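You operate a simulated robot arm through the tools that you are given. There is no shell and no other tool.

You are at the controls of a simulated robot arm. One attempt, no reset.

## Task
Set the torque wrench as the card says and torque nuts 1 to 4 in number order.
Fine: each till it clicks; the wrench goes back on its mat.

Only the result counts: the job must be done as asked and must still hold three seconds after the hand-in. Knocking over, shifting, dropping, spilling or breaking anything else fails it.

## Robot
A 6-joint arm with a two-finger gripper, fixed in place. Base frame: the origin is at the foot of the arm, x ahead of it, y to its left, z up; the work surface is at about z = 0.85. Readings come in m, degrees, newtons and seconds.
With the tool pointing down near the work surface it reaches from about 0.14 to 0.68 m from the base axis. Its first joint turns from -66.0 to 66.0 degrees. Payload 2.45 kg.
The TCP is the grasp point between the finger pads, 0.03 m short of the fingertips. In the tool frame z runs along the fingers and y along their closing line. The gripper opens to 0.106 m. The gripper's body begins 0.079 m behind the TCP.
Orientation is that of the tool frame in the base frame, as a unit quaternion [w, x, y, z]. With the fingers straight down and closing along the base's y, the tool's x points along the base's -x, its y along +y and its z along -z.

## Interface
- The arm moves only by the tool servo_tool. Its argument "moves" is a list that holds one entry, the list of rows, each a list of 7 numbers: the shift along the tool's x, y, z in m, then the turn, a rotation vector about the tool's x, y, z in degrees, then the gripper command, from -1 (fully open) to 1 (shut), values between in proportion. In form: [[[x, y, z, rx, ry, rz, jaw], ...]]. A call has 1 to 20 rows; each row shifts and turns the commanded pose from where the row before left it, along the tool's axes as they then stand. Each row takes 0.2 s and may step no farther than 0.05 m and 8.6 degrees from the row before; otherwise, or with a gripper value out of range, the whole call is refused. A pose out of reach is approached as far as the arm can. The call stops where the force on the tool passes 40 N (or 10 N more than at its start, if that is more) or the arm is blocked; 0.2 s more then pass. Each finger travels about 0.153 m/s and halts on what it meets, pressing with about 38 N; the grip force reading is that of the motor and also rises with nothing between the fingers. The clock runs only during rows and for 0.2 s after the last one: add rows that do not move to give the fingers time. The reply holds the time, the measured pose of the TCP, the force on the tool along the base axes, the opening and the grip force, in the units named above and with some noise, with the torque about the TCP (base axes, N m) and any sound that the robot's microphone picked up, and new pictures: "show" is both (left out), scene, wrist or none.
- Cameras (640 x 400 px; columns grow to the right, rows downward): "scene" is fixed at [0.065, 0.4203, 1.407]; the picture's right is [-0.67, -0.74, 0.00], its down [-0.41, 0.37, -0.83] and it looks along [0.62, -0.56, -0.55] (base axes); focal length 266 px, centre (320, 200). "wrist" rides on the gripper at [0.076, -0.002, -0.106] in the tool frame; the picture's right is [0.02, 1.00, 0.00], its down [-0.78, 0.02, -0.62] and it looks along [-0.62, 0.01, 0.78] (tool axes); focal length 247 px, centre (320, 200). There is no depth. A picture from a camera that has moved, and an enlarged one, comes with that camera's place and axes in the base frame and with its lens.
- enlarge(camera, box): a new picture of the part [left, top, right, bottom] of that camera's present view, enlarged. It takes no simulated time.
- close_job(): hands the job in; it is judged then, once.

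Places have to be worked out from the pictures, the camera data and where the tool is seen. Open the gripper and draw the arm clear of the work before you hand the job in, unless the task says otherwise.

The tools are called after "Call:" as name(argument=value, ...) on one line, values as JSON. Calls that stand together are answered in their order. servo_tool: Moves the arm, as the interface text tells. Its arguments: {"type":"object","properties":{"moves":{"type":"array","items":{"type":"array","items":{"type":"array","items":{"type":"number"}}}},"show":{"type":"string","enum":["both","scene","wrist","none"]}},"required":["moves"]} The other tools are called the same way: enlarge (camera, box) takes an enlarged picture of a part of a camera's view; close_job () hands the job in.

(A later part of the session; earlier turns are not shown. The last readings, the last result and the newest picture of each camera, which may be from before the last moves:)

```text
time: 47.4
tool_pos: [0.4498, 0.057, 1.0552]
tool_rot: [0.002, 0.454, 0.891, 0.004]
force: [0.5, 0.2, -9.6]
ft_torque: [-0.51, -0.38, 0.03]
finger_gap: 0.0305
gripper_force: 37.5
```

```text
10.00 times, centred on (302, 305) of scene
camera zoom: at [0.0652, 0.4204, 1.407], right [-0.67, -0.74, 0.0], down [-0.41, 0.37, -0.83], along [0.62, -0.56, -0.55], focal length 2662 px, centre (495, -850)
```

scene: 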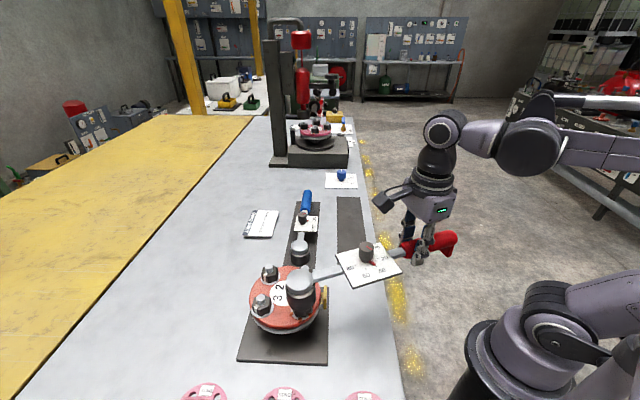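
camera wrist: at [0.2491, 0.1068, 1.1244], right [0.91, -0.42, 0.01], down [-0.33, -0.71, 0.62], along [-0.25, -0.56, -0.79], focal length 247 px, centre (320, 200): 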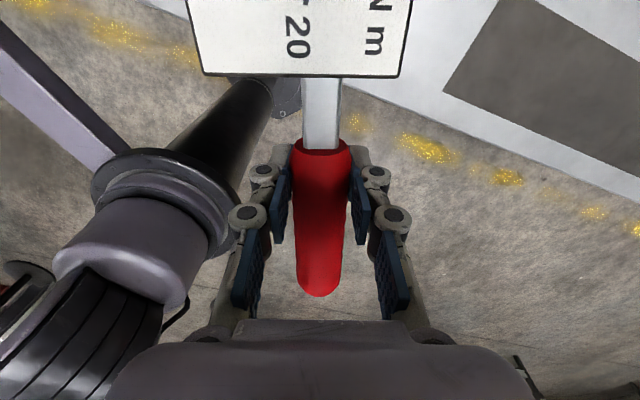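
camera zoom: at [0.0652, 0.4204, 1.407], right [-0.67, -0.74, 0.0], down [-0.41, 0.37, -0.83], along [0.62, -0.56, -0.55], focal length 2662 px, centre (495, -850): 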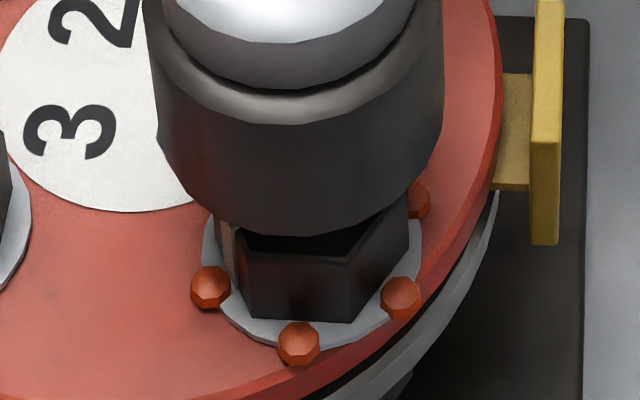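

Nut 1 has turned about 28–30° and the socket is back over it at φ≈−54°, matching the hex. I'll lower onto it.

Call:
servo_tool(moves=[[[0, 0, 0.008, 0, 0, 0, 1], [0, 0, 0.006, 0, 0, 0, 1], [0, 0, 0.004, 0, 0, 0, 1], [0, 0, 0.004, 0, 0, 0, 1], [0, 0, 0, 0, 0, 0, 1]]], show="none")

Call:
enlarge(camera="scene", box=[280, 285, 325, 325])

```text
time: 48.6
tool_pos: [0.451, 0.0579, 1.0328]
tool_rot: [0.003, 0.454, 0.891, 0.005]
force: [2.1, -1.2, -3.2]
ft_torque: [0.58, 0.51, 0.03]
finger_gap: 0.0306
gripper_force: 37.9
```

```text
10.00 times, centred on (302, 305) of scene
camera zoom: at [0.0651, 0.4203, 1.407], right [-0.67, -0.74, 0.0], down [-0.41, 0.37, -0.83], along [0.62, -0.56, -0.55], focal length 2662 px, centre (495, -850)
```

zoom: 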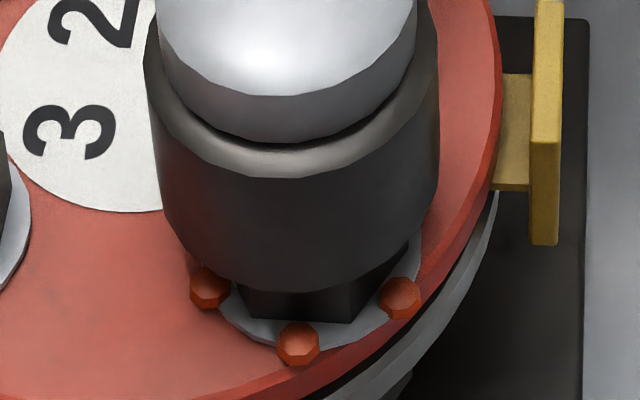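

The socket catches again; compared with the free insertion it sits about 2.8 mm to the tool's +y side. I'll raise it slightly, shift, and lower again.

Call:
servo_tool(moves=[[[0, 0, -0.004, 0, 0, 0, 1], [0.0008, -0.0028, 0, 0, 0, 0, 1], [0, 0, 0.003, 0, 0, 0, 1], [0, 0, 0.003, 0, 0, 0, 1], [0, 0, 0, 0, 0, 0, 1]]], show="none")

Call:
enlarge(camera="scene", box=[280, 285, 325, 325])

```text
time: 49.8
tool_pos: [0.4473, 0.0562, 1.0306]
tool_rot: [0.003, 0.454, 0.891, 0.004]
force: [-0.8, -0.7, -10.0]
ft_torque: [-0.49, -0.35, 0.01]
finger_gap: 0.0304
gripper_force: 38.5
```

```text
10.00 times, centred on (302, 305) of scene
camera zoom: at [0.0652, 0.4204, 1.407], right [-0.67, -0.74, 0.0], down [-0.41, 0.37, -0.83], along [0.62, -0.56, -0.55], focal length 2662 px, centre (495, -850)
```

zoom: 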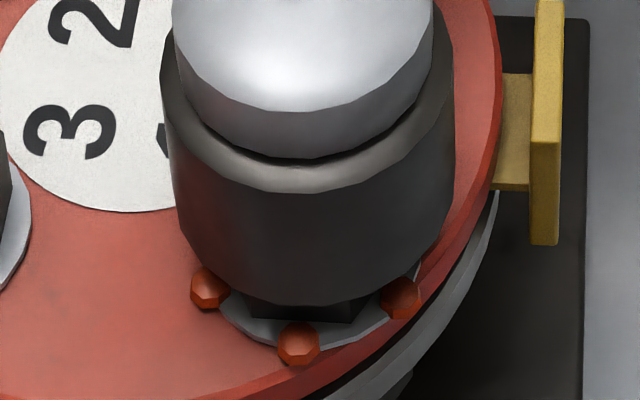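

No contact now, so the entry just needs centring within about 2 mm. I'll continue down to the seated height.

Call:
servo_tool(moves=[[[0, 0, 0.004, 0, 0, 0, 1], [0, 0, 0.004, 0, 0, 0, 1], [0, 0, 0.004, 0, 0, 0, 1], [0, 0, 0, 0, 0, 0, 1]]], show="none")

Call:
enlarge(camera="scene", box=[280, 285, 325, 325])

```text
time: 50.8
tool_pos: [0.4475, 0.0571, 1.0192]
tool_rot: [0.004, 0.454, 0.891, 0.004]
force: [0.1, 0.4, -9.3]
ft_torque: [-0.5, -0.39, 0.0]
finger_gap: 0.0307
gripper_force: 38.0
```

```text
10.00 times, centred on (302, 305) of scene
camera zoom: at [0.0652, 0.4204, 1.407], right [-0.67, -0.74, 0.0], down [-0.41, 0.37, -0.83], along [0.62, -0.56, -0.55], focal length 2662 px, centre (495, -850)
```

zoom: 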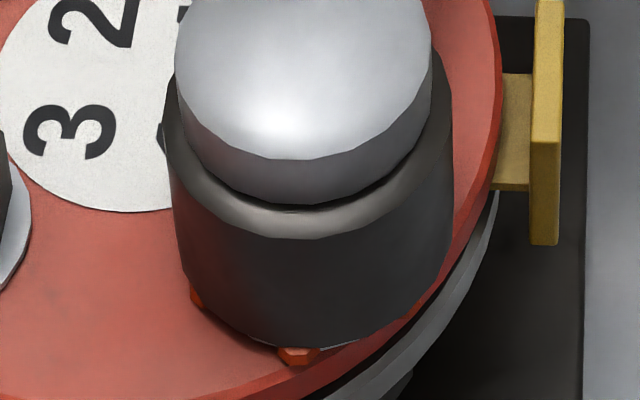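

Fully seated. Now I turn on clockwise in small steps, listening for the click.

Call:
servo_tool(moves=[[[0.00076, -0.01596, 0, 0, 0, 4, 1], [0.00038, -0.00798, 0, 0, 0, 2, 1]]], show="none")

```text
time: 51.4
tool_pos: [0.4269, 0.0423, 1.0184]
tool_rot: [0.002, 0.5, 0.866, 0.005]
force: [0.3, 0.6, -9.0]
ft_torque: [-0.56, -0.3, 0.74]
finger_gap: 0.0304
gripper_force: 37.7
```

Torque is back at 0.74 N m at φ≈−60°. Continuing.

Call:
servo_tool(moves=[[[0.00057, -0.01197, 0, 0, 0, 3, 1], [0.00057, -0.01197, 0, 0, 0, 3, 1]]], show="none")

```text
time: 52.0
tool_pos: [0.4053, 0.0332, 1.0185]
tool_rot: [0.002, 0.546, 0.838, 0.005]
force: [0.3, 0.8, -8.8]
ft_torque: [-0.53, -0.26, -0.03]
finger_gap: 0.0304
gripper_force: 37.6
```

The torque dropped to zero with no sound reported. I'll look at what happened.

Call:
enlarge(camera="scene", box=[270, 240, 370, 330])

Call:
enlarge(camera="scene", box=[280, 285, 325, 325])

Call:
enlarge(camera="wrist", box=[160, 0, 480, 320])

```text
4.44 times, centred on (320, 285) of scene
camera zoom: at [0.0652, 0.4204, 1.407], right [-0.67, -0.74, 0.0], down [-0.41, 0.37, -0.83], along [0.62, -0.56, -0.55], focal length 1183 px, centre (320, -178)
```

zoom: 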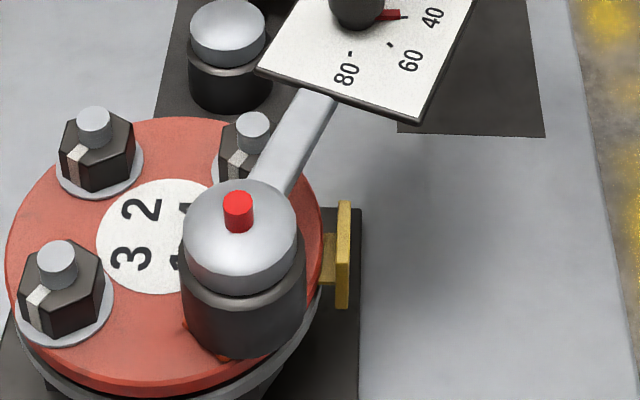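

```text
10.00 times, centred on (302, 305) of scene
camera zoom: at [0.0652, 0.4204, 1.407], right [-0.67, -0.74, 0.0], down [-0.41, 0.37, -0.83], along [0.62, -0.56, -0.55], focal length 2662 px, centre (495, -850)
```

zoom: 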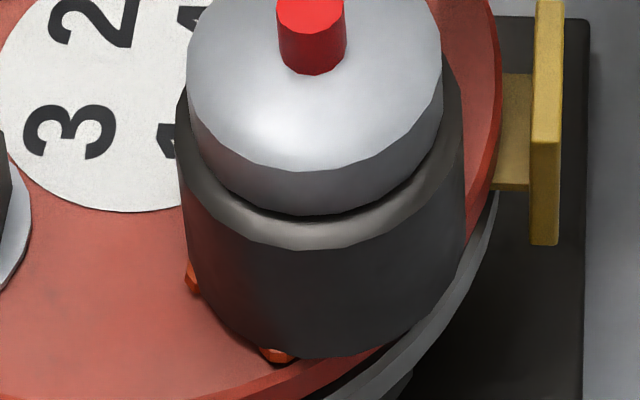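

```text
1.25 times, centred on (320, 160) of wrist
camera zoom: at [0.3735, 0.1017, 1.1248], right [0.91, 0.42, 0.01], down [0.33, -0.71, 0.62], along [0.27, -0.56, -0.78], focal length 309 px, centre (320, 250)
```

zoom: 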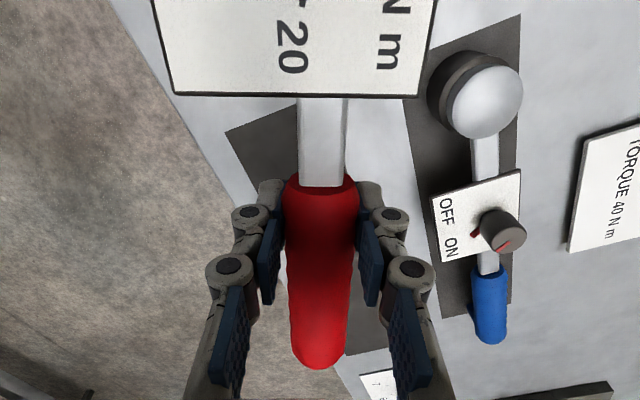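

A red pin has popped up on the wrench head: that is the click on nut 1, and the torque released with it. I'll lift off and check the nut and pin.

Call:
servo_tool(moves=[[[0, 0, -0.01, 0, 0, 0, 1], [0, 0, -0.013, 0, 0, 0, 1], [0, 0, -0.014, 0, 0, 0, 1], [0, 0, 0, 0, 0, 0, 1]]], show="none")

Call:
enlarge(camera="scene", box=[270, 250, 330, 320])

Call:
enlarge(camera="scene", box=[280, 285, 325, 325])

```text
time: 53.0
tool_pos: [0.4051, 0.0333, 1.0539]
tool_rot: [0.003, 0.545, 0.839, 0.005]
force: [-0.2, -0.4, -9.3]
ft_torque: [-0.55, -0.3, 0.04]
finger_gap: 0.0303
gripper_force: 37.6
```

```text
5.71 times, centred on (300, 285) of scene
camera zoom: at [0.0652, 0.4204, 1.407], right [-0.67, -0.74, 0.0], down [-0.41, 0.37, -0.83], along [0.62, -0.56, -0.55], focal length 1521 px, centre (434, -286)
```

zoom: 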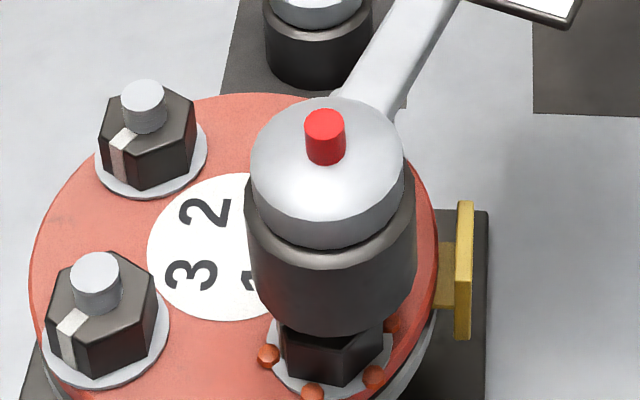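

```text
10.00 times, centred on (302, 305) of scene
camera zoom: at [0.0652, 0.4204, 1.407], right [-0.67, -0.74, 0.0], down [-0.41, 0.37, -0.83], along [0.62, -0.56, -0.55], focal length 2662 px, centre (495, -850)
```

zoom: 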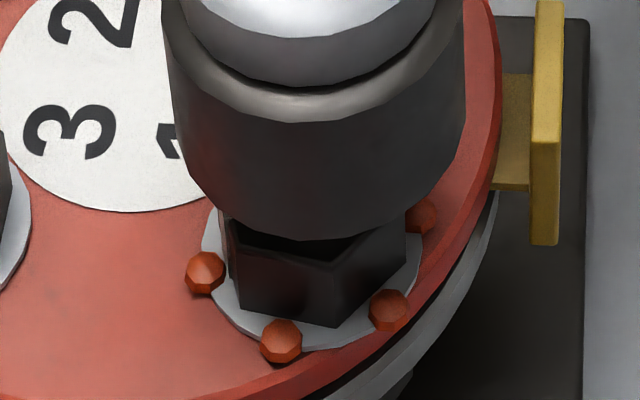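

Nut 1 is done (further rotated, pin up). Now I'll carry the socket over nut 2 at (0.419,0.2425) with the same φ≈−84°, staying above the studs.

Call:
servo_tool(moves=[[[0, 0, -0.004, 0, 0, 0, 1], [-0.0151, 0.0131, 0, 0, 0, 0, 1], [-0.0151, 0.0131, 0, 0, 0, 0, 1], [0, 0, 0, 0, 0, 5.93, 1], [0, 0, 0, 0, 0, 5.93, 1], [0, 0, 0, 0, 0, 5.93, 1], [0, 0, 0, 0, 0, 0, 1], [0, 0, 0, 0, 0, 0, 1]]], show="none")

Call:
enlarge(camera="scene", box=[250, 240, 330, 320])

```text
time: 54.8
tool_pos: [0.4412, 0.0149, 1.0589]
tool_rot: [0.001, 0.668, 0.745, 0.004]
force: [0.1, 0.2, -10.3]
ft_torque: [-0.61, -0.06, -0.01]
finger_gap: 0.0304
gripper_force: 37.8
```

```text
5.00 times, centred on (290, 280) of scene
camera zoom: at [0.0652, 0.4204, 1.407], right [-0.67, -0.74, 0.0], down [-0.41, 0.37, -0.83], along [0.62, -0.56, -0.55], focal length 1331 px, centre (470, -200)
```

zoom: 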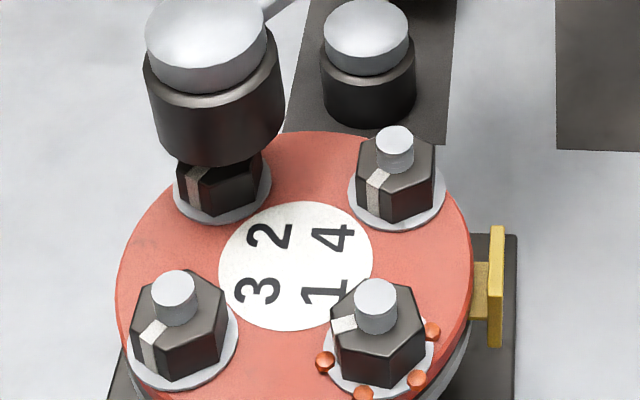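

The pin has retracted, so it will indicate the next click too. The socket looks centred over nut 2. I'll lower to entry depth and check the force.

Call:
servo_tool(moves=[[[0, 0, 0.01, 0, 0, 0, 1], [0, 0, 0.008, 0, 0, 0, 1], [0, 0, 0.004, 0, 0, 0, 1], [0, 0, 0.004, 0, 0, 0, 1], [0, 0, 0, 0, 0, 0, 1]]], show="none")

Call:
enlarge(camera="scene", box=[250, 255, 295, 295])

```text
time: 56.0
tool_pos: [0.4412, 0.016, 1.0337]
tool_rot: [0.002, 0.668, 0.744, 0.004]
force: [-0.1, 0.1, -9.1]
ft_torque: [-0.62, -0.08, 0.0]
finger_gap: 0.0304
gripper_force: 37.6
```

```text
10.00 times, centred on (272, 275) of scene
camera zoom: at [0.0652, 0.4204, 1.407], right [-0.67, -0.74, 0.0], down [-0.41, 0.37, -0.83], along [0.62, -0.56, -0.55], focal length 2662 px, centre (795, -550)
```

zoom: 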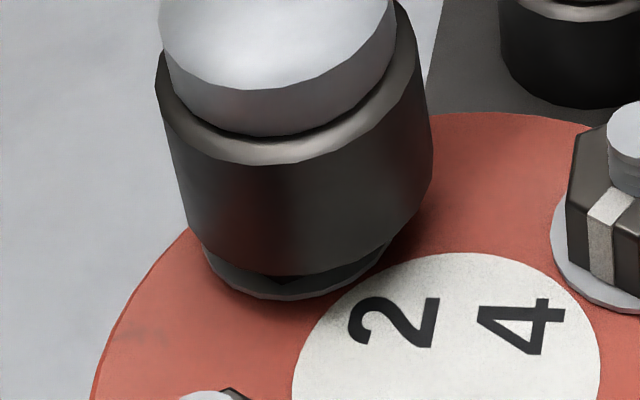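

No contact at a height where it caught before, so it's entering nut 2. I'll continue down to the seat.

Call:
servo_tool(moves=[[[0, 0, 0.004, 0, 0, 0, 1], [0, 0, 0.004, 0, 0, 0, 1], [0, 0, 0.004, 0, 0, 0, 1], [0, 0, 0.003, 0, 0, 0, 1], [0, 0, 0, 0, 0, 0, 1]]], show="none")

Call:
enlarge(camera="scene", box=[250, 255, 295, 295])

```text
time: 57.2
tool_pos: [0.4426, 0.017, 1.0177]
tool_rot: [0.002, 0.668, 0.744, 0.004]
force: [-0.9, -0.2, -8.6]
ft_torque: [-0.34, -0.04, 0.02]
finger_gap: 0.0305
gripper_force: 37.8
```

```text
10.00 times, centred on (272, 275) of scene
camera zoom: at [0.0652, 0.4203, 1.407], right [-0.67, -0.74, 0.0], down [-0.41, 0.37, -0.83], along [0.62, -0.56, -0.55], focal length 2662 px, centre (795, -550)
```

zoom: 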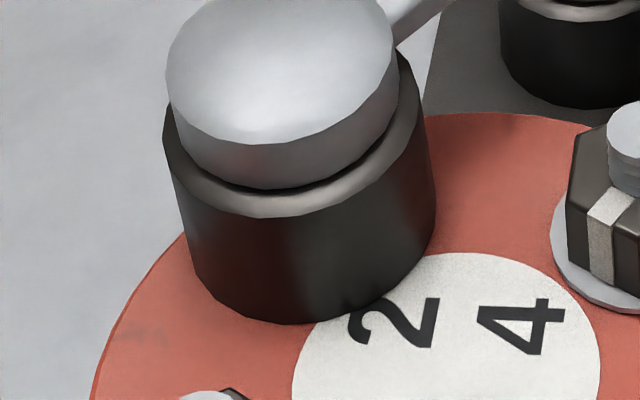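

Seated on nut 2. I'll turn clockwise 24° and check, then use smaller steps, since nut 1 clicked after roughly 36–42°.

Call:
servo_tool(moves=[[[0.00062, -0.01585, 0, 0, 0, 4, 1], [0.00062, -0.01585, 0, 0, 0, 4, 1], [0.00062, -0.01585, 0, 0, 0, 4, 1], [0.00062, -0.01585, 0, 0, 0, 4, 1], [0.00062, -0.01585, 0, 0, 0, 4, 1], [0.00062, -0.01585, 0, 0, 0, 4, 1]]], show="none")

Call:
enlarge(camera="scene", box=[250, 255, 295, 295])

```text
time: 58.6
tool_pos: [0.3481, 0.0274, 1.0174]
tool_rot: [0.0, 0.809, 0.588, 0.005]
force: [-0.1, 0.8, -8.0]
ft_torque: [-0.37, 0.07, 0.45]
finger_gap: 0.0306
gripper_force: 37.7
```

```text
10.00 times, centred on (272, 275) of scene
camera zoom: at [0.0652, 0.4203, 1.407], right [-0.67, -0.74, 0.0], down [-0.41, 0.37, -0.83], along [0.62, -0.56, -0.55], focal length 2662 px, centre (795, -550)
```

zoom: 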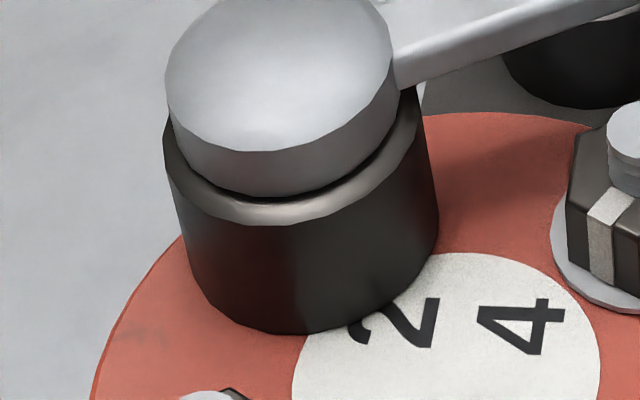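

Call:
servo_tool(moves=[[[0.00062, -0.01585, 0, 0, 0, 4, 1], [0.00046, -0.0119, 0, 0, 0, 3, 1]]], show="none")

Call:
enlarge(camera="scene", box=[250, 240, 330, 300])

```text
time: 59.2
tool_pos: [0.3227, 0.0377, 1.0176]
tool_rot: [-0.001, 0.843, 0.538, 0.006]
force: [1.0, -0.2, -5.7]
ft_torque: [0.32, -0.24, 0.27]
finger_gap: 0.0304
gripper_force: 37.9
```

```text
6.67 times, centred on (290, 270) of scene
camera zoom: at [0.0651, 0.4203, 1.407], right [-0.67, -0.74, 0.0], down [-0.41, 0.37, -0.83], along [0.62, -0.56, -0.55], focal length 1775 px, centre (520, -267)
```

zoom: 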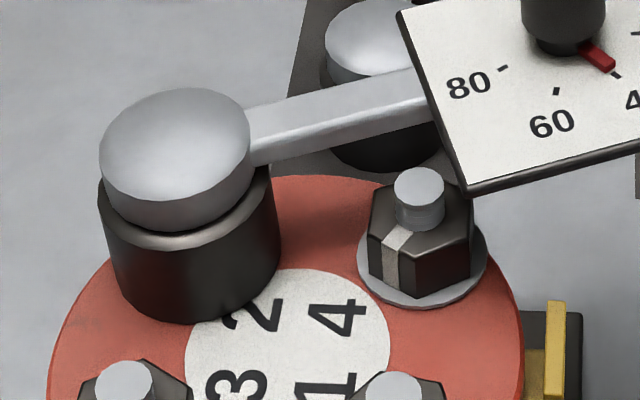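

There's about 3.5 N of upward contact at the head, probably the rim on the washer beads because I seated slightly deep. I'll raise 2.5 mm and recheck before turning more.

Call:
servo_tool(moves=[[[0, 0, -0.0025, 0, 0, 0, 1], [0, 0, 0, 0, 0, 0, 1]]], show="none")

```text
time: 59.8
tool_pos: [0.3227, 0.0373, 1.0194]
tool_rot: [0.0, 0.842, 0.539, 0.005]
force: [3.1, 2.5, -10.9]
ft_torque: [-0.53, 0.11, -0.18]
finger_gap: 0.0304
gripper_force: 38.0
```

Call:
servo_tool(moves=[[[0.0003, -0.0079, 0, 0, 0, 2, 1], [0.0003, -0.0079, 0, 0, 0, 2, 1]]], show="none")

Call:
enlarge(camera="scene", box=[250, 240, 330, 300])

```text
time: 60.4
tool_pos: [0.3086, 0.0442, 1.0195]
tool_rot: [0.001, 0.861, 0.508, 0.005]
force: [7.5, 3.0, -11.2]
ft_torque: [-0.38, -0.09, -0.2]
finger_gap: 0.0307
gripper_force: 38.6
```

```text
6.67 times, centred on (290, 270) of scene
camera zoom: at [0.0653, 0.4205, 1.407], right [-0.67, -0.74, 0.0], down [-0.41, 0.37, -0.83], along [0.62, -0.56, -0.55], focal length 1775 px, centre (520, -267)
```

zoom: 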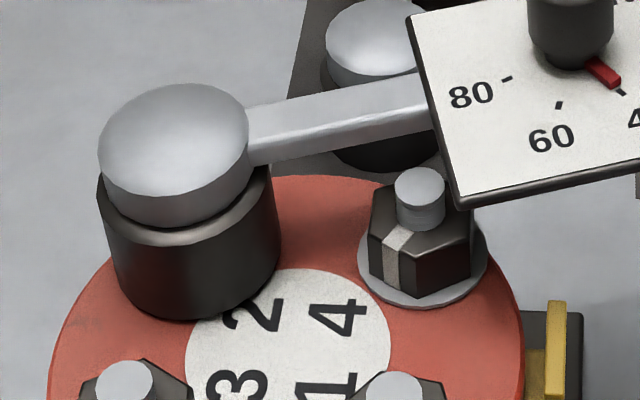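

Resolving the force: about 5 N tangential (so around 1 N m on the nut) plus about 6 N radial, meaning the tool is slightly too far out. I'll shift 1.5 mm toward the head and continue in 2° steps.

Call:
servo_tool(moves=[[[0.0015, 0, 0, 0, 0, 0, 1], [0.0003, -0.0079, 0, 0, 0, 2, 1]]], show="none")

Call:
enlarge(camera="scene", box=[250, 240, 330, 300])

Call:
enlarge(camera="wrist", box=[160, 0, 480, 320])

```text
time: 61.0
tool_pos: [0.3012, 0.0496, 1.019]
tool_rot: [0.0, 0.87, 0.493, 0.005]
force: [2.7, -3.5, -8.9]
ft_torque: [-0.59, 0.08, -0.12]
finger_gap: 0.0305
gripper_force: 37.7
```

```text
6.67 times, centred on (290, 270) of scene
camera zoom: at [0.0652, 0.4203, 1.407], right [-0.67, -0.74, 0.0], down [-0.41, 0.37, -0.83], along [0.62, -0.56, -0.55], focal length 1775 px, centre (520, -267)
```

zoom: 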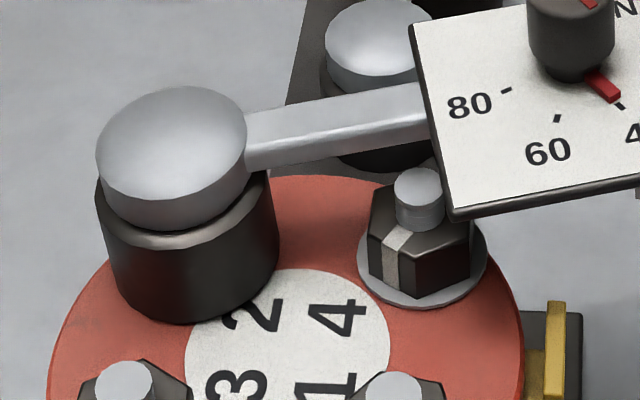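

```text
1.25 times, centred on (320, 160) of wrist
camera zoom: at [0.3399, 0.1153, 1.1273], right [0.87, -0.49, 0.01], down [-0.39, -0.68, 0.62], along [-0.3, -0.54, -0.79], focal length 309 px, centre (320, 250)
```

zoom: 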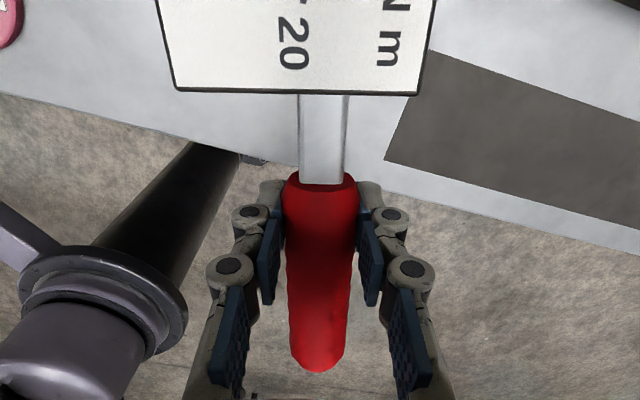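

The nut torque is about 0.8 N m, close to nut 1's click level, and the plate still passes above stud 4. I'll go on in 2° steps.

Call:
servo_tool(moves=[[[0.0003, -0.0079, 0, 0, 0, 2, 1]]], show="none")

Call:
enlarge(camera="scene", box=[250, 240, 330, 300])

```text
time: 61.4
tool_pos: [0.2958, 0.0539, 1.0201]
tool_rot: [0.0, 0.878, 0.478, 0.005]
force: [3.0, -4.3, -9.4]
ft_torque: [-0.65, 0.14, -0.21]
finger_gap: 0.0306
gripper_force: 38.1
```

```text
6.67 times, centred on (290, 270) of scene
camera zoom: at [0.0652, 0.4203, 1.407], right [-0.67, -0.74, 0.0], down [-0.41, 0.37, -0.83], along [0.62, -0.56, -0.55], focal length 1775 px, centre (520, -267)
```

zoom: 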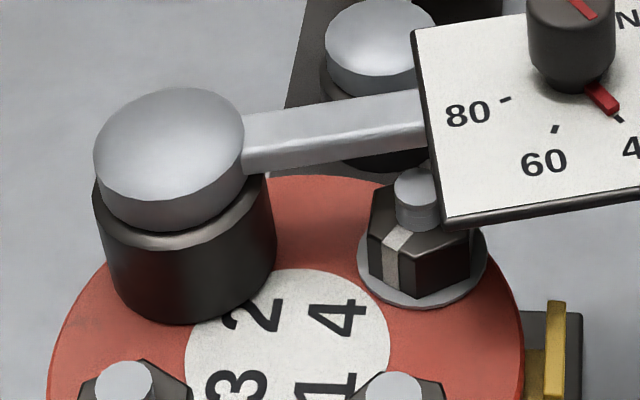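

The plate now partly covers the stud in the view, so it is passing above it. Torque is about 0.9 N m with no pin yet; continuing.

Call:
servo_tool(moves=[[[0.0003, -0.0079, 0, 0, 0, 2, 1]]], show="none")

Call:
enlarge(camera="scene", box=[250, 240, 330, 300])

```text
time: 61.8
tool_pos: [0.2901, 0.0597, 1.0199]
tool_rot: [0.0, 0.886, 0.463, 0.006]
force: [4.0, -2.2, -8.3]
ft_torque: [-0.52, 0.05, -0.29]
finger_gap: 0.0307
gripper_force: 38.4
```

```text
6.67 times, centred on (290, 270) of scene
camera zoom: at [0.0653, 0.4203, 1.407], right [-0.67, -0.74, 0.0], down [-0.41, 0.37, -0.83], along [0.62, -0.56, -0.55], focal length 1775 px, centre (520, -267)
```

zoom: 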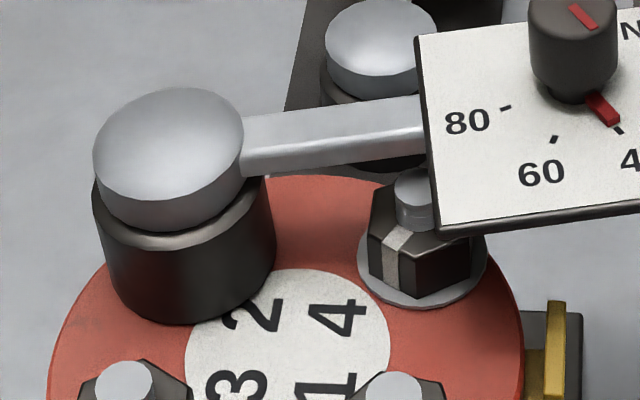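

Call:
servo_tool(moves=[[[0.0003, -0.0079, 0, 0, 0, 2, 1]]], show="none")

Call:
enlarge(camera="scene", box=[250, 240, 330, 300])

Call:
enlarge(camera="wrist", box=[160, 0, 480, 320])

```text
time: 62.2
tool_pos: [0.2832, 0.0619, 1.02]
tool_rot: [-0.002, 0.894, 0.448, 0.004]
force: [0.5, -0.5, -8.7]
ft_torque: [-0.48, 0.32, -0.12]
finger_gap: 0.0306
gripper_force: 38.1
```

```text
6.67 times, centred on (290, 270) of scene
camera zoom: at [0.0651, 0.4204, 1.407], right [-0.67, -0.74, 0.0], down [-0.41, 0.37, -0.83], along [0.62, -0.56, -0.55], focal length 1775 px, centre (520, -267)
```

zoom: 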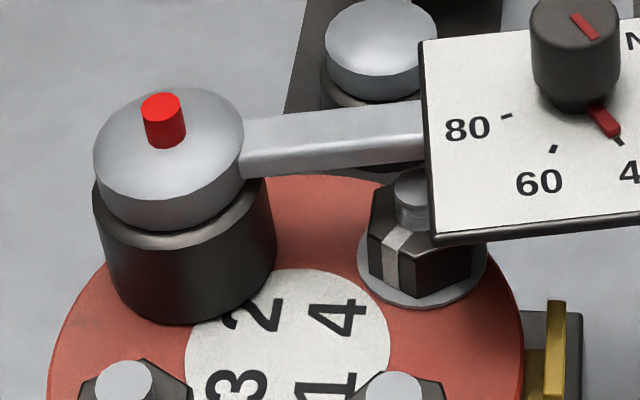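

```text
1.25 times, centred on (320, 160) of wrist
camera zoom: at [0.3272, 0.1248, 1.1277], right [0.81, -0.58, 0.0], down [-0.46, -0.64, 0.61], along [-0.36, -0.5, -0.79], focal length 309 px, centre (320, 250)
```

zoom: 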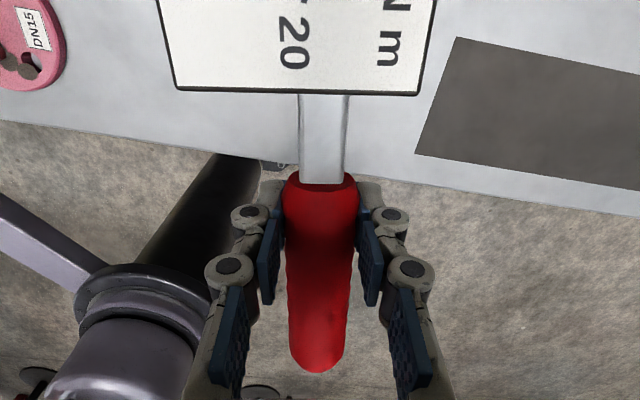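

The red pin popped: nut 2 clicked. I'll lift off and move the socket over nut 3 at (0.368,0.2935), again at φ≈−84°.

Call:
servo_tool(moves=[[[0, 0, -0.01, 0, 0, 0, 1], [0, 0, -0.014, 0, 0, 0, 1], [0, 0, -0.015, 0, 0, 0, 1], [0, 0, 0, 0, 0, -7.13, 1], [0, 0, 0, 0, 0, -7.13, 1], [0, 0, 0, 0, 0, -7.13, 1], [0, 0, 0, 0, 0, -7.13, 1], [0, 0, 0, 0, 0, -7.13, 1], [0, 0, 0, 0, 0, -7.13, 1], [-0.0014, 0.0269, 0, 0, 0, 0, 1], [-0.0014, 0.0269, 0, 0, 0, 0, 1], [-0.0014, 0.0269, 0, 0, 0, 0, 1], [-0.0014, 0.0269, 0, 0, 0, 0, 1], [0, 0, 0, 0, 0, 0, 1], [0, 0, 0, 0, 0, 0, 1]]], show="none")

Call:
enlarge(camera="scene", box=[235, 250, 335, 330])

```text
time: 65.4
tool_pos: [0.3926, 0.0687, 1.0601]
tool_rot: [0.002, 0.669, 0.743, 0.005]
force: [-1.2, -0.2, -10.0]
ft_torque: [-0.62, -0.11, 0.0]
finger_gap: 0.0306
gripper_force: 37.5
```

```text
5.00 times, centred on (285, 290) of scene
camera zoom: at [0.0652, 0.4204, 1.407], right [-0.67, -0.74, 0.0], down [-0.41, 0.37, -0.83], along [0.62, -0.56, -0.55], focal length 1331 px, centre (495, -250)
```

zoom: 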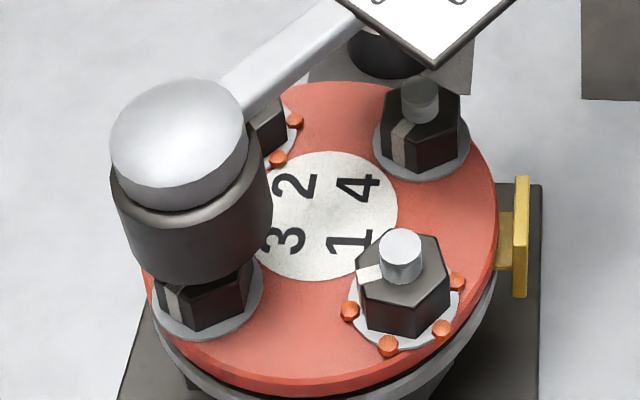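

Call:
enlarge(camera="scene", box=[250, 275, 295, 320])

```text
8.89 times, centred on (272, 298) of scene
camera zoom: at [0.0652, 0.4204, 1.407], right [-0.67, -0.74, 0.0], down [-0.41, 0.37, -0.83], along [0.62, -0.56, -0.55], focal length 2367 px, centre (742, -667)
```

zoom: 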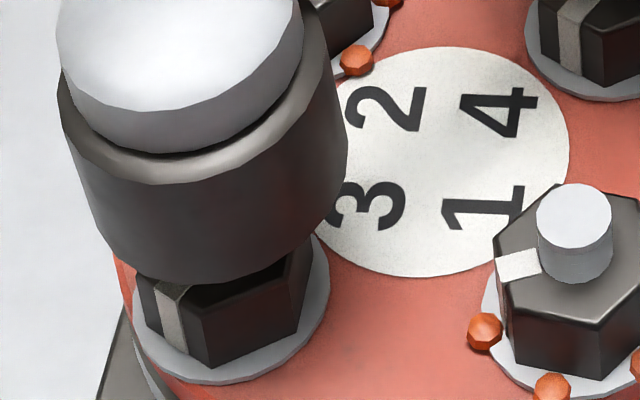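

The rim looks about 3 mm too close to the camera compared with the nut 2 hover. I'll shift 2.5 mm away and lower to just above the nut to recheck.

Call:
servo_tool(moves=[[[-0.0019, 0.0016, 0.006, 0, 0, 0, 1], [0, 0, 0.006, 0, 0, 0, 1], [0, 0, 0.006, 0, 0, 0, 1], [0, 0, 0, 0, 0, 0, 1], [0, 0, 0, 0, 0, 0, 1]]], show="none")

Call:
enlarge(camera="scene", box=[245, 285, 290, 325])

```text
time: 66.6
tool_pos: [0.3925, 0.0665, 1.0411]
tool_rot: [0.001, 0.669, 0.743, 0.004]
force: [0.6, 1.4, -3.2]
ft_torque: [1.01, 0.1, -0.19]
finger_gap: 0.0305
gripper_force: 38.3
```

```text
10.00 times, centred on (268, 305) of scene
camera zoom: at [0.0651, 0.4203, 1.407], right [-0.67, -0.74, 0.0], down [-0.41, 0.37, -0.83], along [0.62, -0.56, -0.55], focal length 2662 px, centre (845, -850)
```

zoom: 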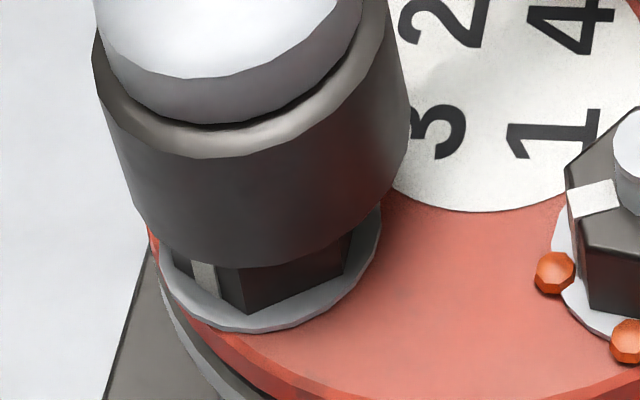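

Contact came about 6 mm early, which means the head has drooped about 1.2° in the grip, and my last shift was wrong for that reason. I'll lift, undo the shift, pitch the head up 1.2°, and try again.

Call:
servo_tool(moves=[[[0, 0, -0.006, 0, 0, 0, 1], [0.0012, -0.0025, 0, 0, 1.2, 0, 1], [0, 0, 0.003, 0, 0, 0, 1], [0, 0, 0.003, 0, 0, 0, 1], [0, 0, 0, 0, 0, 0, 1]]], show="none")

Call:
enlarge(camera="scene", box=[245, 285, 290, 325])

```text
time: 67.8
tool_pos: [0.3901, 0.0675, 1.0409]
tool_rot: [-0.006, 0.669, 0.743, 0.012]
force: [0.0, 1.0, -9.4]
ft_torque: [-0.6, -0.09, -0.04]
finger_gap: 0.0305
gripper_force: 38.2
```

```text
10.00 times, centred on (268, 305) of scene
camera zoom: at [0.0652, 0.4204, 1.407], right [-0.67, -0.74, 0.0], down [-0.41, 0.37, -0.83], along [0.62, -0.56, -0.55], focal length 2662 px, centre (845, -850)
```

zoom: 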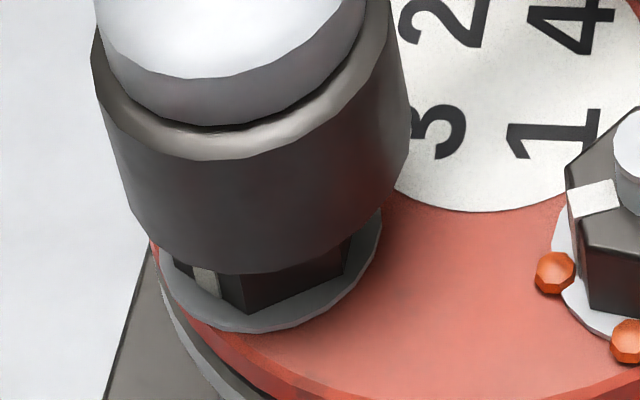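

Free at this height. I'll lower further.

Call:
servo_tool(moves=[[[0, 0, 0.003, 0, 0, 0, 1], [0, 0, 0.003, 0, 0, 0, 1], [0, 0, 0.002, 0, 0, 0, 1], [0, 0, 0, 0, 0, 0, 1]]], show="none")

Call:
enlarge(camera="scene", box=[245, 285, 290, 325])

```text
time: 68.8
tool_pos: [0.3897, 0.0673, 1.0331]
tool_rot: [-0.006, 0.669, 0.743, 0.012]
force: [-0.2, 0.3, -8.6]
ft_torque: [-0.6, -0.07, 0.03]
finger_gap: 0.0302
gripper_force: 38.3
```

```text
10.00 times, centred on (268, 305) of scene
camera zoom: at [0.0652, 0.4204, 1.407], right [-0.67, -0.74, 0.0], down [-0.41, 0.37, -0.83], along [0.62, -0.56, -0.55], focal length 2662 px, centre (845, -850)
```

zoom: 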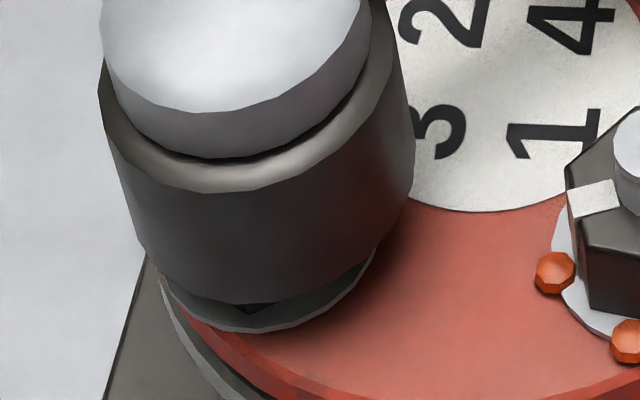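

The socket is over nut 3, but the rim sits about 6 mm lower than usual for this TCP height, so some droop (≈1.4°) remains. I'll pitch up another 1.4° while lowering to the seat.

Call:
servo_tool(moves=[[[0, 0, 0.0028, 0, 0.7, 0, 1], [0, 0, 0.0028, 0, 0.7, 0, 1], [0, 0, 0.003, 0, 0, 0, 1], [0, 0, 0.003, 0, 0, 0, 1], [0, 0, 0, 0, 0, 0, 1]]], show="none")

Call:
enlarge(camera="scene", box=[245, 285, 290, 325])

Call:
enlarge(camera="scene", box=[240, 200, 400, 330])

```text
time: 70.0
tool_pos: [0.3895, 0.0681, 1.0217]
tool_rot: [-0.015, 0.669, 0.743, 0.02]
force: [-0.2, -0.4, -9.7]
ft_torque: [-0.63, -0.08, 0.01]
finger_gap: 0.0302
gripper_force: 38.7
```

```text
10.00 times, centred on (268, 305) of scene
camera zoom: at [0.0652, 0.4204, 1.407], right [-0.67, -0.74, 0.0], down [-0.41, 0.37, -0.83], along [0.62, -0.56, -0.55], focal length 2662 px, centre (845, -850)
```

zoom: 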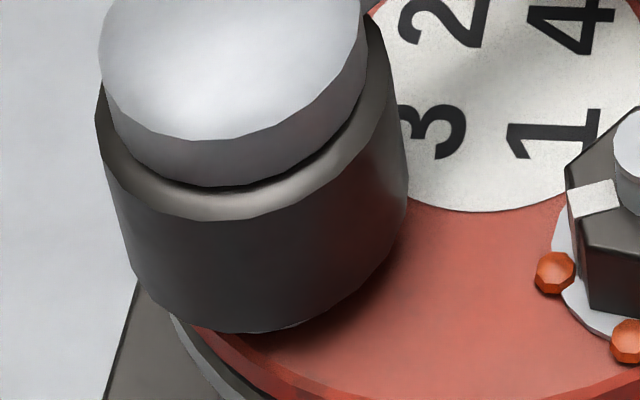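

```text
3.08 times, centred on (320, 265) of scene
camera zoom: at [0.0652, 0.4204, 1.407], right [-0.67, -0.74, 0.0], down [-0.41, 0.37, -0.83], along [0.62, -0.56, -0.55], focal length 819 px, centre (320, 0)
```

zoom: 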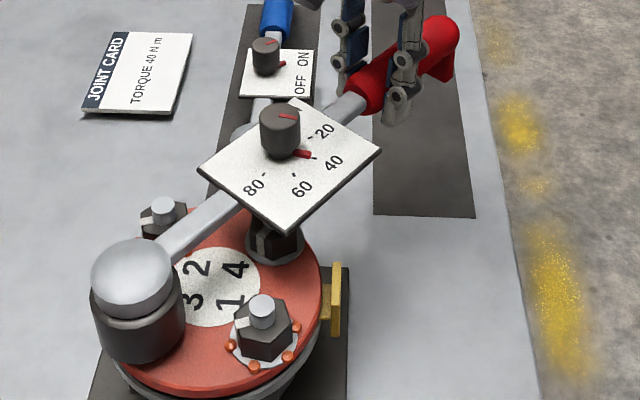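

Seated on nut 3 with no contact load. I'll turn clockwise 24°, keeping the rotation about vertical despite the 2.6° tool pitch.

Call:
servo_tool(moves=[[[0.00058, -0.01584, 0, -0.18, 0, 4, 1], [0.00058, -0.01584, 0, -0.18, 0, 4, 1], [0.00058, -0.01584, 0, -0.18, 0, 4, 1], [0.00058, -0.01584, 0, -0.18, 0, 4, 1], [0.00058, -0.01584, 0, -0.18, 0, 4, 1], [0.00058, -0.01584, 0, -0.18, 0, 4, 1]]], show="none")

Call:
enlarge(camera="scene", box=[240, 240, 340, 320])

```text
time: 71.4
tool_pos: [0.2969, 0.0788, 1.0217]
tool_rot: [-0.012, 0.809, 0.587, 0.023]
force: [0.4, 0.0, -10.3]
ft_torque: [-0.59, 0.15, 0.53]
finger_gap: 0.0306
gripper_force: 37.8
```

```text
5.00 times, centred on (290, 280) of scene
camera zoom: at [0.0651, 0.4204, 1.407], right [-0.67, -0.74, 0.0], down [-0.41, 0.37, -0.83], along [0.62, -0.56, -0.55], focal length 1331 px, centre (470, -200)
```

zoom: 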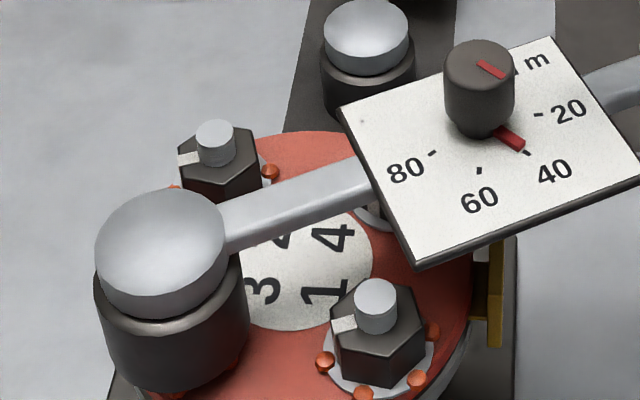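

Torque is 0.53 N m at φ≈−108°, same as the earlier nuts. Continuing in smaller steps.

Call:
servo_tool(moves=[[[0.00058, -0.01584, 0, -0.18, 0, 4, 1], [0.0004, -0.0119, 0, -0.135, 0, 3, 1]]], show="none")

Call:
enlarge(camera="scene", box=[240, 240, 340, 320])

```text
time: 72.0
tool_pos: [0.2725, 0.0901, 1.0215]
tool_rot: [-0.012, 0.844, 0.536, 0.024]
force: [-0.1, -0.3, -8.7]
ft_torque: [-0.53, 0.25, 0.68]
finger_gap: 0.0304
gripper_force: 37.8
```

```text
5.00 times, centred on (290, 280) of scene
camera zoom: at [0.0651, 0.4204, 1.407], right [-0.67, -0.74, 0.0], down [-0.41, 0.37, -0.83], along [0.62, -0.56, -0.55], focal length 1331 px, centre (470, -200)
```

zoom: 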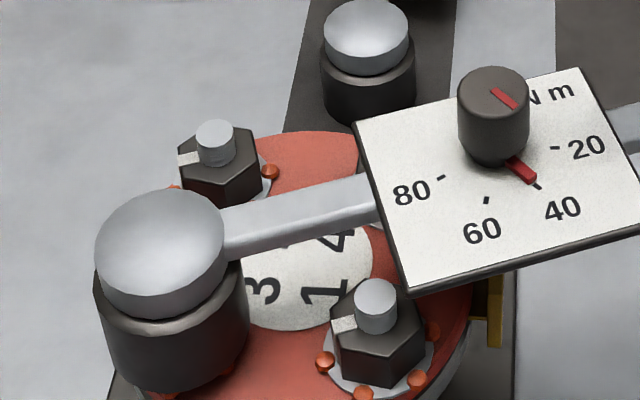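

Call:
servo_tool(moves=[[[0.0003, -0.0079, 0, -0.09, 0, 2, 1], [0.0003, -0.0079, 0, -0.09, 0, 2, 1]]], show="none")

Call:
enlarge(camera="scene", box=[240, 240, 340, 320])

```text
time: 72.6
tool_pos: [0.2578, 0.0966, 1.021]
tool_rot: [-0.012, 0.862, 0.506, 0.025]
force: [-0.4, 0.9, -8.4]
ft_torque: [-0.54, 0.31, 0.71]
finger_gap: 0.0305
gripper_force: 37.6
```

```text
5.00 times, centred on (290, 280) of scene
camera zoom: at [0.0651, 0.4204, 1.407], right [-0.67, -0.74, 0.0], down [-0.41, 0.37, -0.83], along [0.62, -0.56, -0.55], focal length 1331 px, centre (470, -200)
```

zoom: 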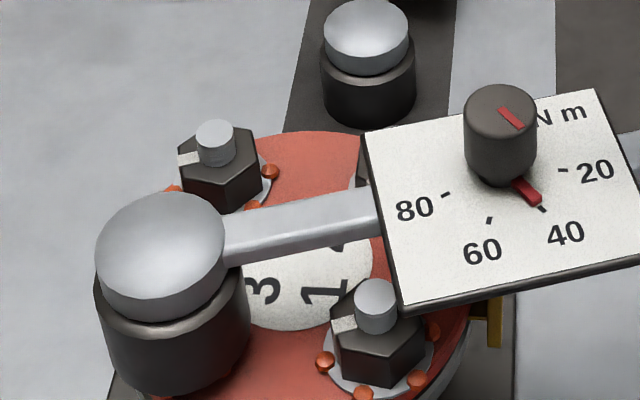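

Torque is 0.71 N m with no pin yet. Two more degrees at a time.

Call:
servo_tool(moves=[[[0.0003, -0.0079, 0, -0.09, 0, 2, 1]]], show="none")

Call:
enlarge(camera="scene", box=[240, 240, 340, 320])

```text
time: 73.0
tool_pos: [0.2506, 0.1004, 1.0224]
tool_rot: [-0.01, 0.871, 0.491, 0.025]
force: [0.2, 0.4, -10.2]
ft_torque: [-0.55, 0.32, 0.75]
finger_gap: 0.0309
gripper_force: 37.6
```

```text
5.00 times, centred on (290, 280) of scene
camera zoom: at [0.0651, 0.4204, 1.407], right [-0.67, -0.74, 0.0], down [-0.41, 0.37, -0.83], along [0.62, -0.56, -0.55], focal length 1331 px, centre (470, -200)
```

zoom: 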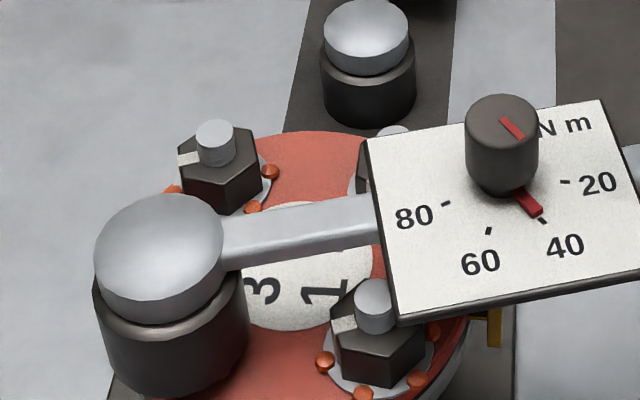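

Call:
servo_tool(moves=[[[0.0003, -0.0079, 0, -0.09, 0, 2, 1]]], show="none")

Call:
enlarge(camera="scene", box=[240, 240, 340, 320])

```text
time: 73.4
tool_pos: [0.2442, 0.1052, 1.0217]
tool_rot: [-0.01, 0.879, 0.476, 0.025]
force: [0.6, -0.7, -9.8]
ft_torque: [-0.54, 0.33, 0.75]
finger_gap: 0.0306
gripper_force: 38.1
```

```text
5.00 times, centred on (290, 280) of scene
camera zoom: at [0.0651, 0.4204, 1.407], right [-0.67, -0.74, 0.0], down [-0.41, 0.37, -0.83], along [0.62, -0.56, -0.55], focal length 1331 px, centre (470, -200)
```

zoom: 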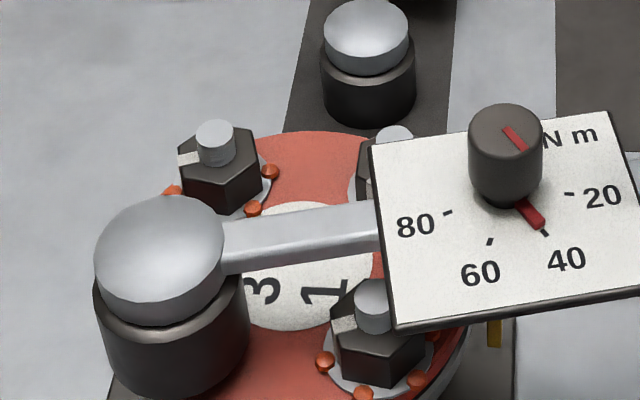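

Call:
servo_tool(moves=[[[0.0003, -0.0079, 0, -0.09, 0, 2, 1]]], show="none")

Call:
enlarge(camera="scene", box=[240, 240, 340, 320])

```text
time: 73.8
tool_pos: [0.2371, 0.1087, 1.0217]
tool_rot: [-0.012, 0.887, 0.46, 0.025]
force: [0.6, -0.1, -10.0]
ft_torque: [-0.52, 0.34, 0.82]
finger_gap: 0.0308
gripper_force: 37.6
```

```text
5.00 times, centred on (290, 280) of scene
camera zoom: at [0.0651, 0.4204, 1.407], right [-0.67, -0.74, 0.0], down [-0.41, 0.37, -0.83], along [0.62, -0.56, -0.55], focal length 1331 px, centre (470, -200)
```

zoom: 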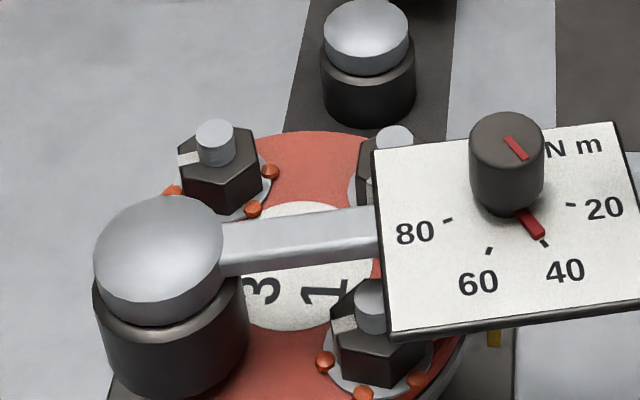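

Call:
servo_tool(moves=[[[0.0003, -0.0079, 0, -0.09, 0, 2, 1]]], show="wrist")

Call:
enlarge(camera="scene", box=[240, 240, 340, 320])

```text
time: 74.2
tool_pos: [0.2303, 0.1138, 1.022]
tool_rot: [-0.01, 0.895, 0.445, 0.025]
force: [-0.3, -0.3, -10.0]
ft_torque: [-0.52, 0.39, -0.03]
finger_gap: 0.0306
gripper_force: 38.4
camera wrist: at [0.2729, 0.1719, 1.1323], right [0.81, -0.59, 0.0], down [-0.48, -0.66, 0.58], along [-0.34, -0.47, -0.82], focal length 247 px, centre (320, 200)
```

wrist: 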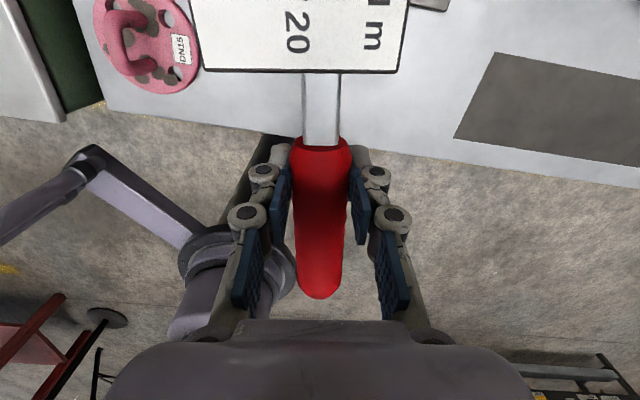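

```text
5.00 times, centred on (290, 280) of scene
camera zoom: at [0.0651, 0.4204, 1.407], right [-0.67, -0.74, 0.0], down [-0.41, 0.37, -0.83], along [0.62, -0.56, -0.55], focal length 1331 px, centre (470, -200)
```

zoom: 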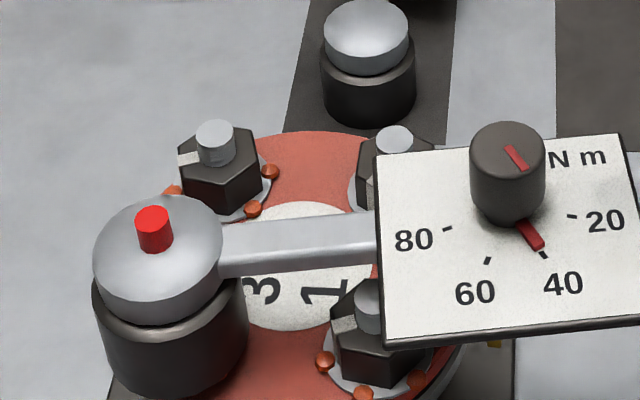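

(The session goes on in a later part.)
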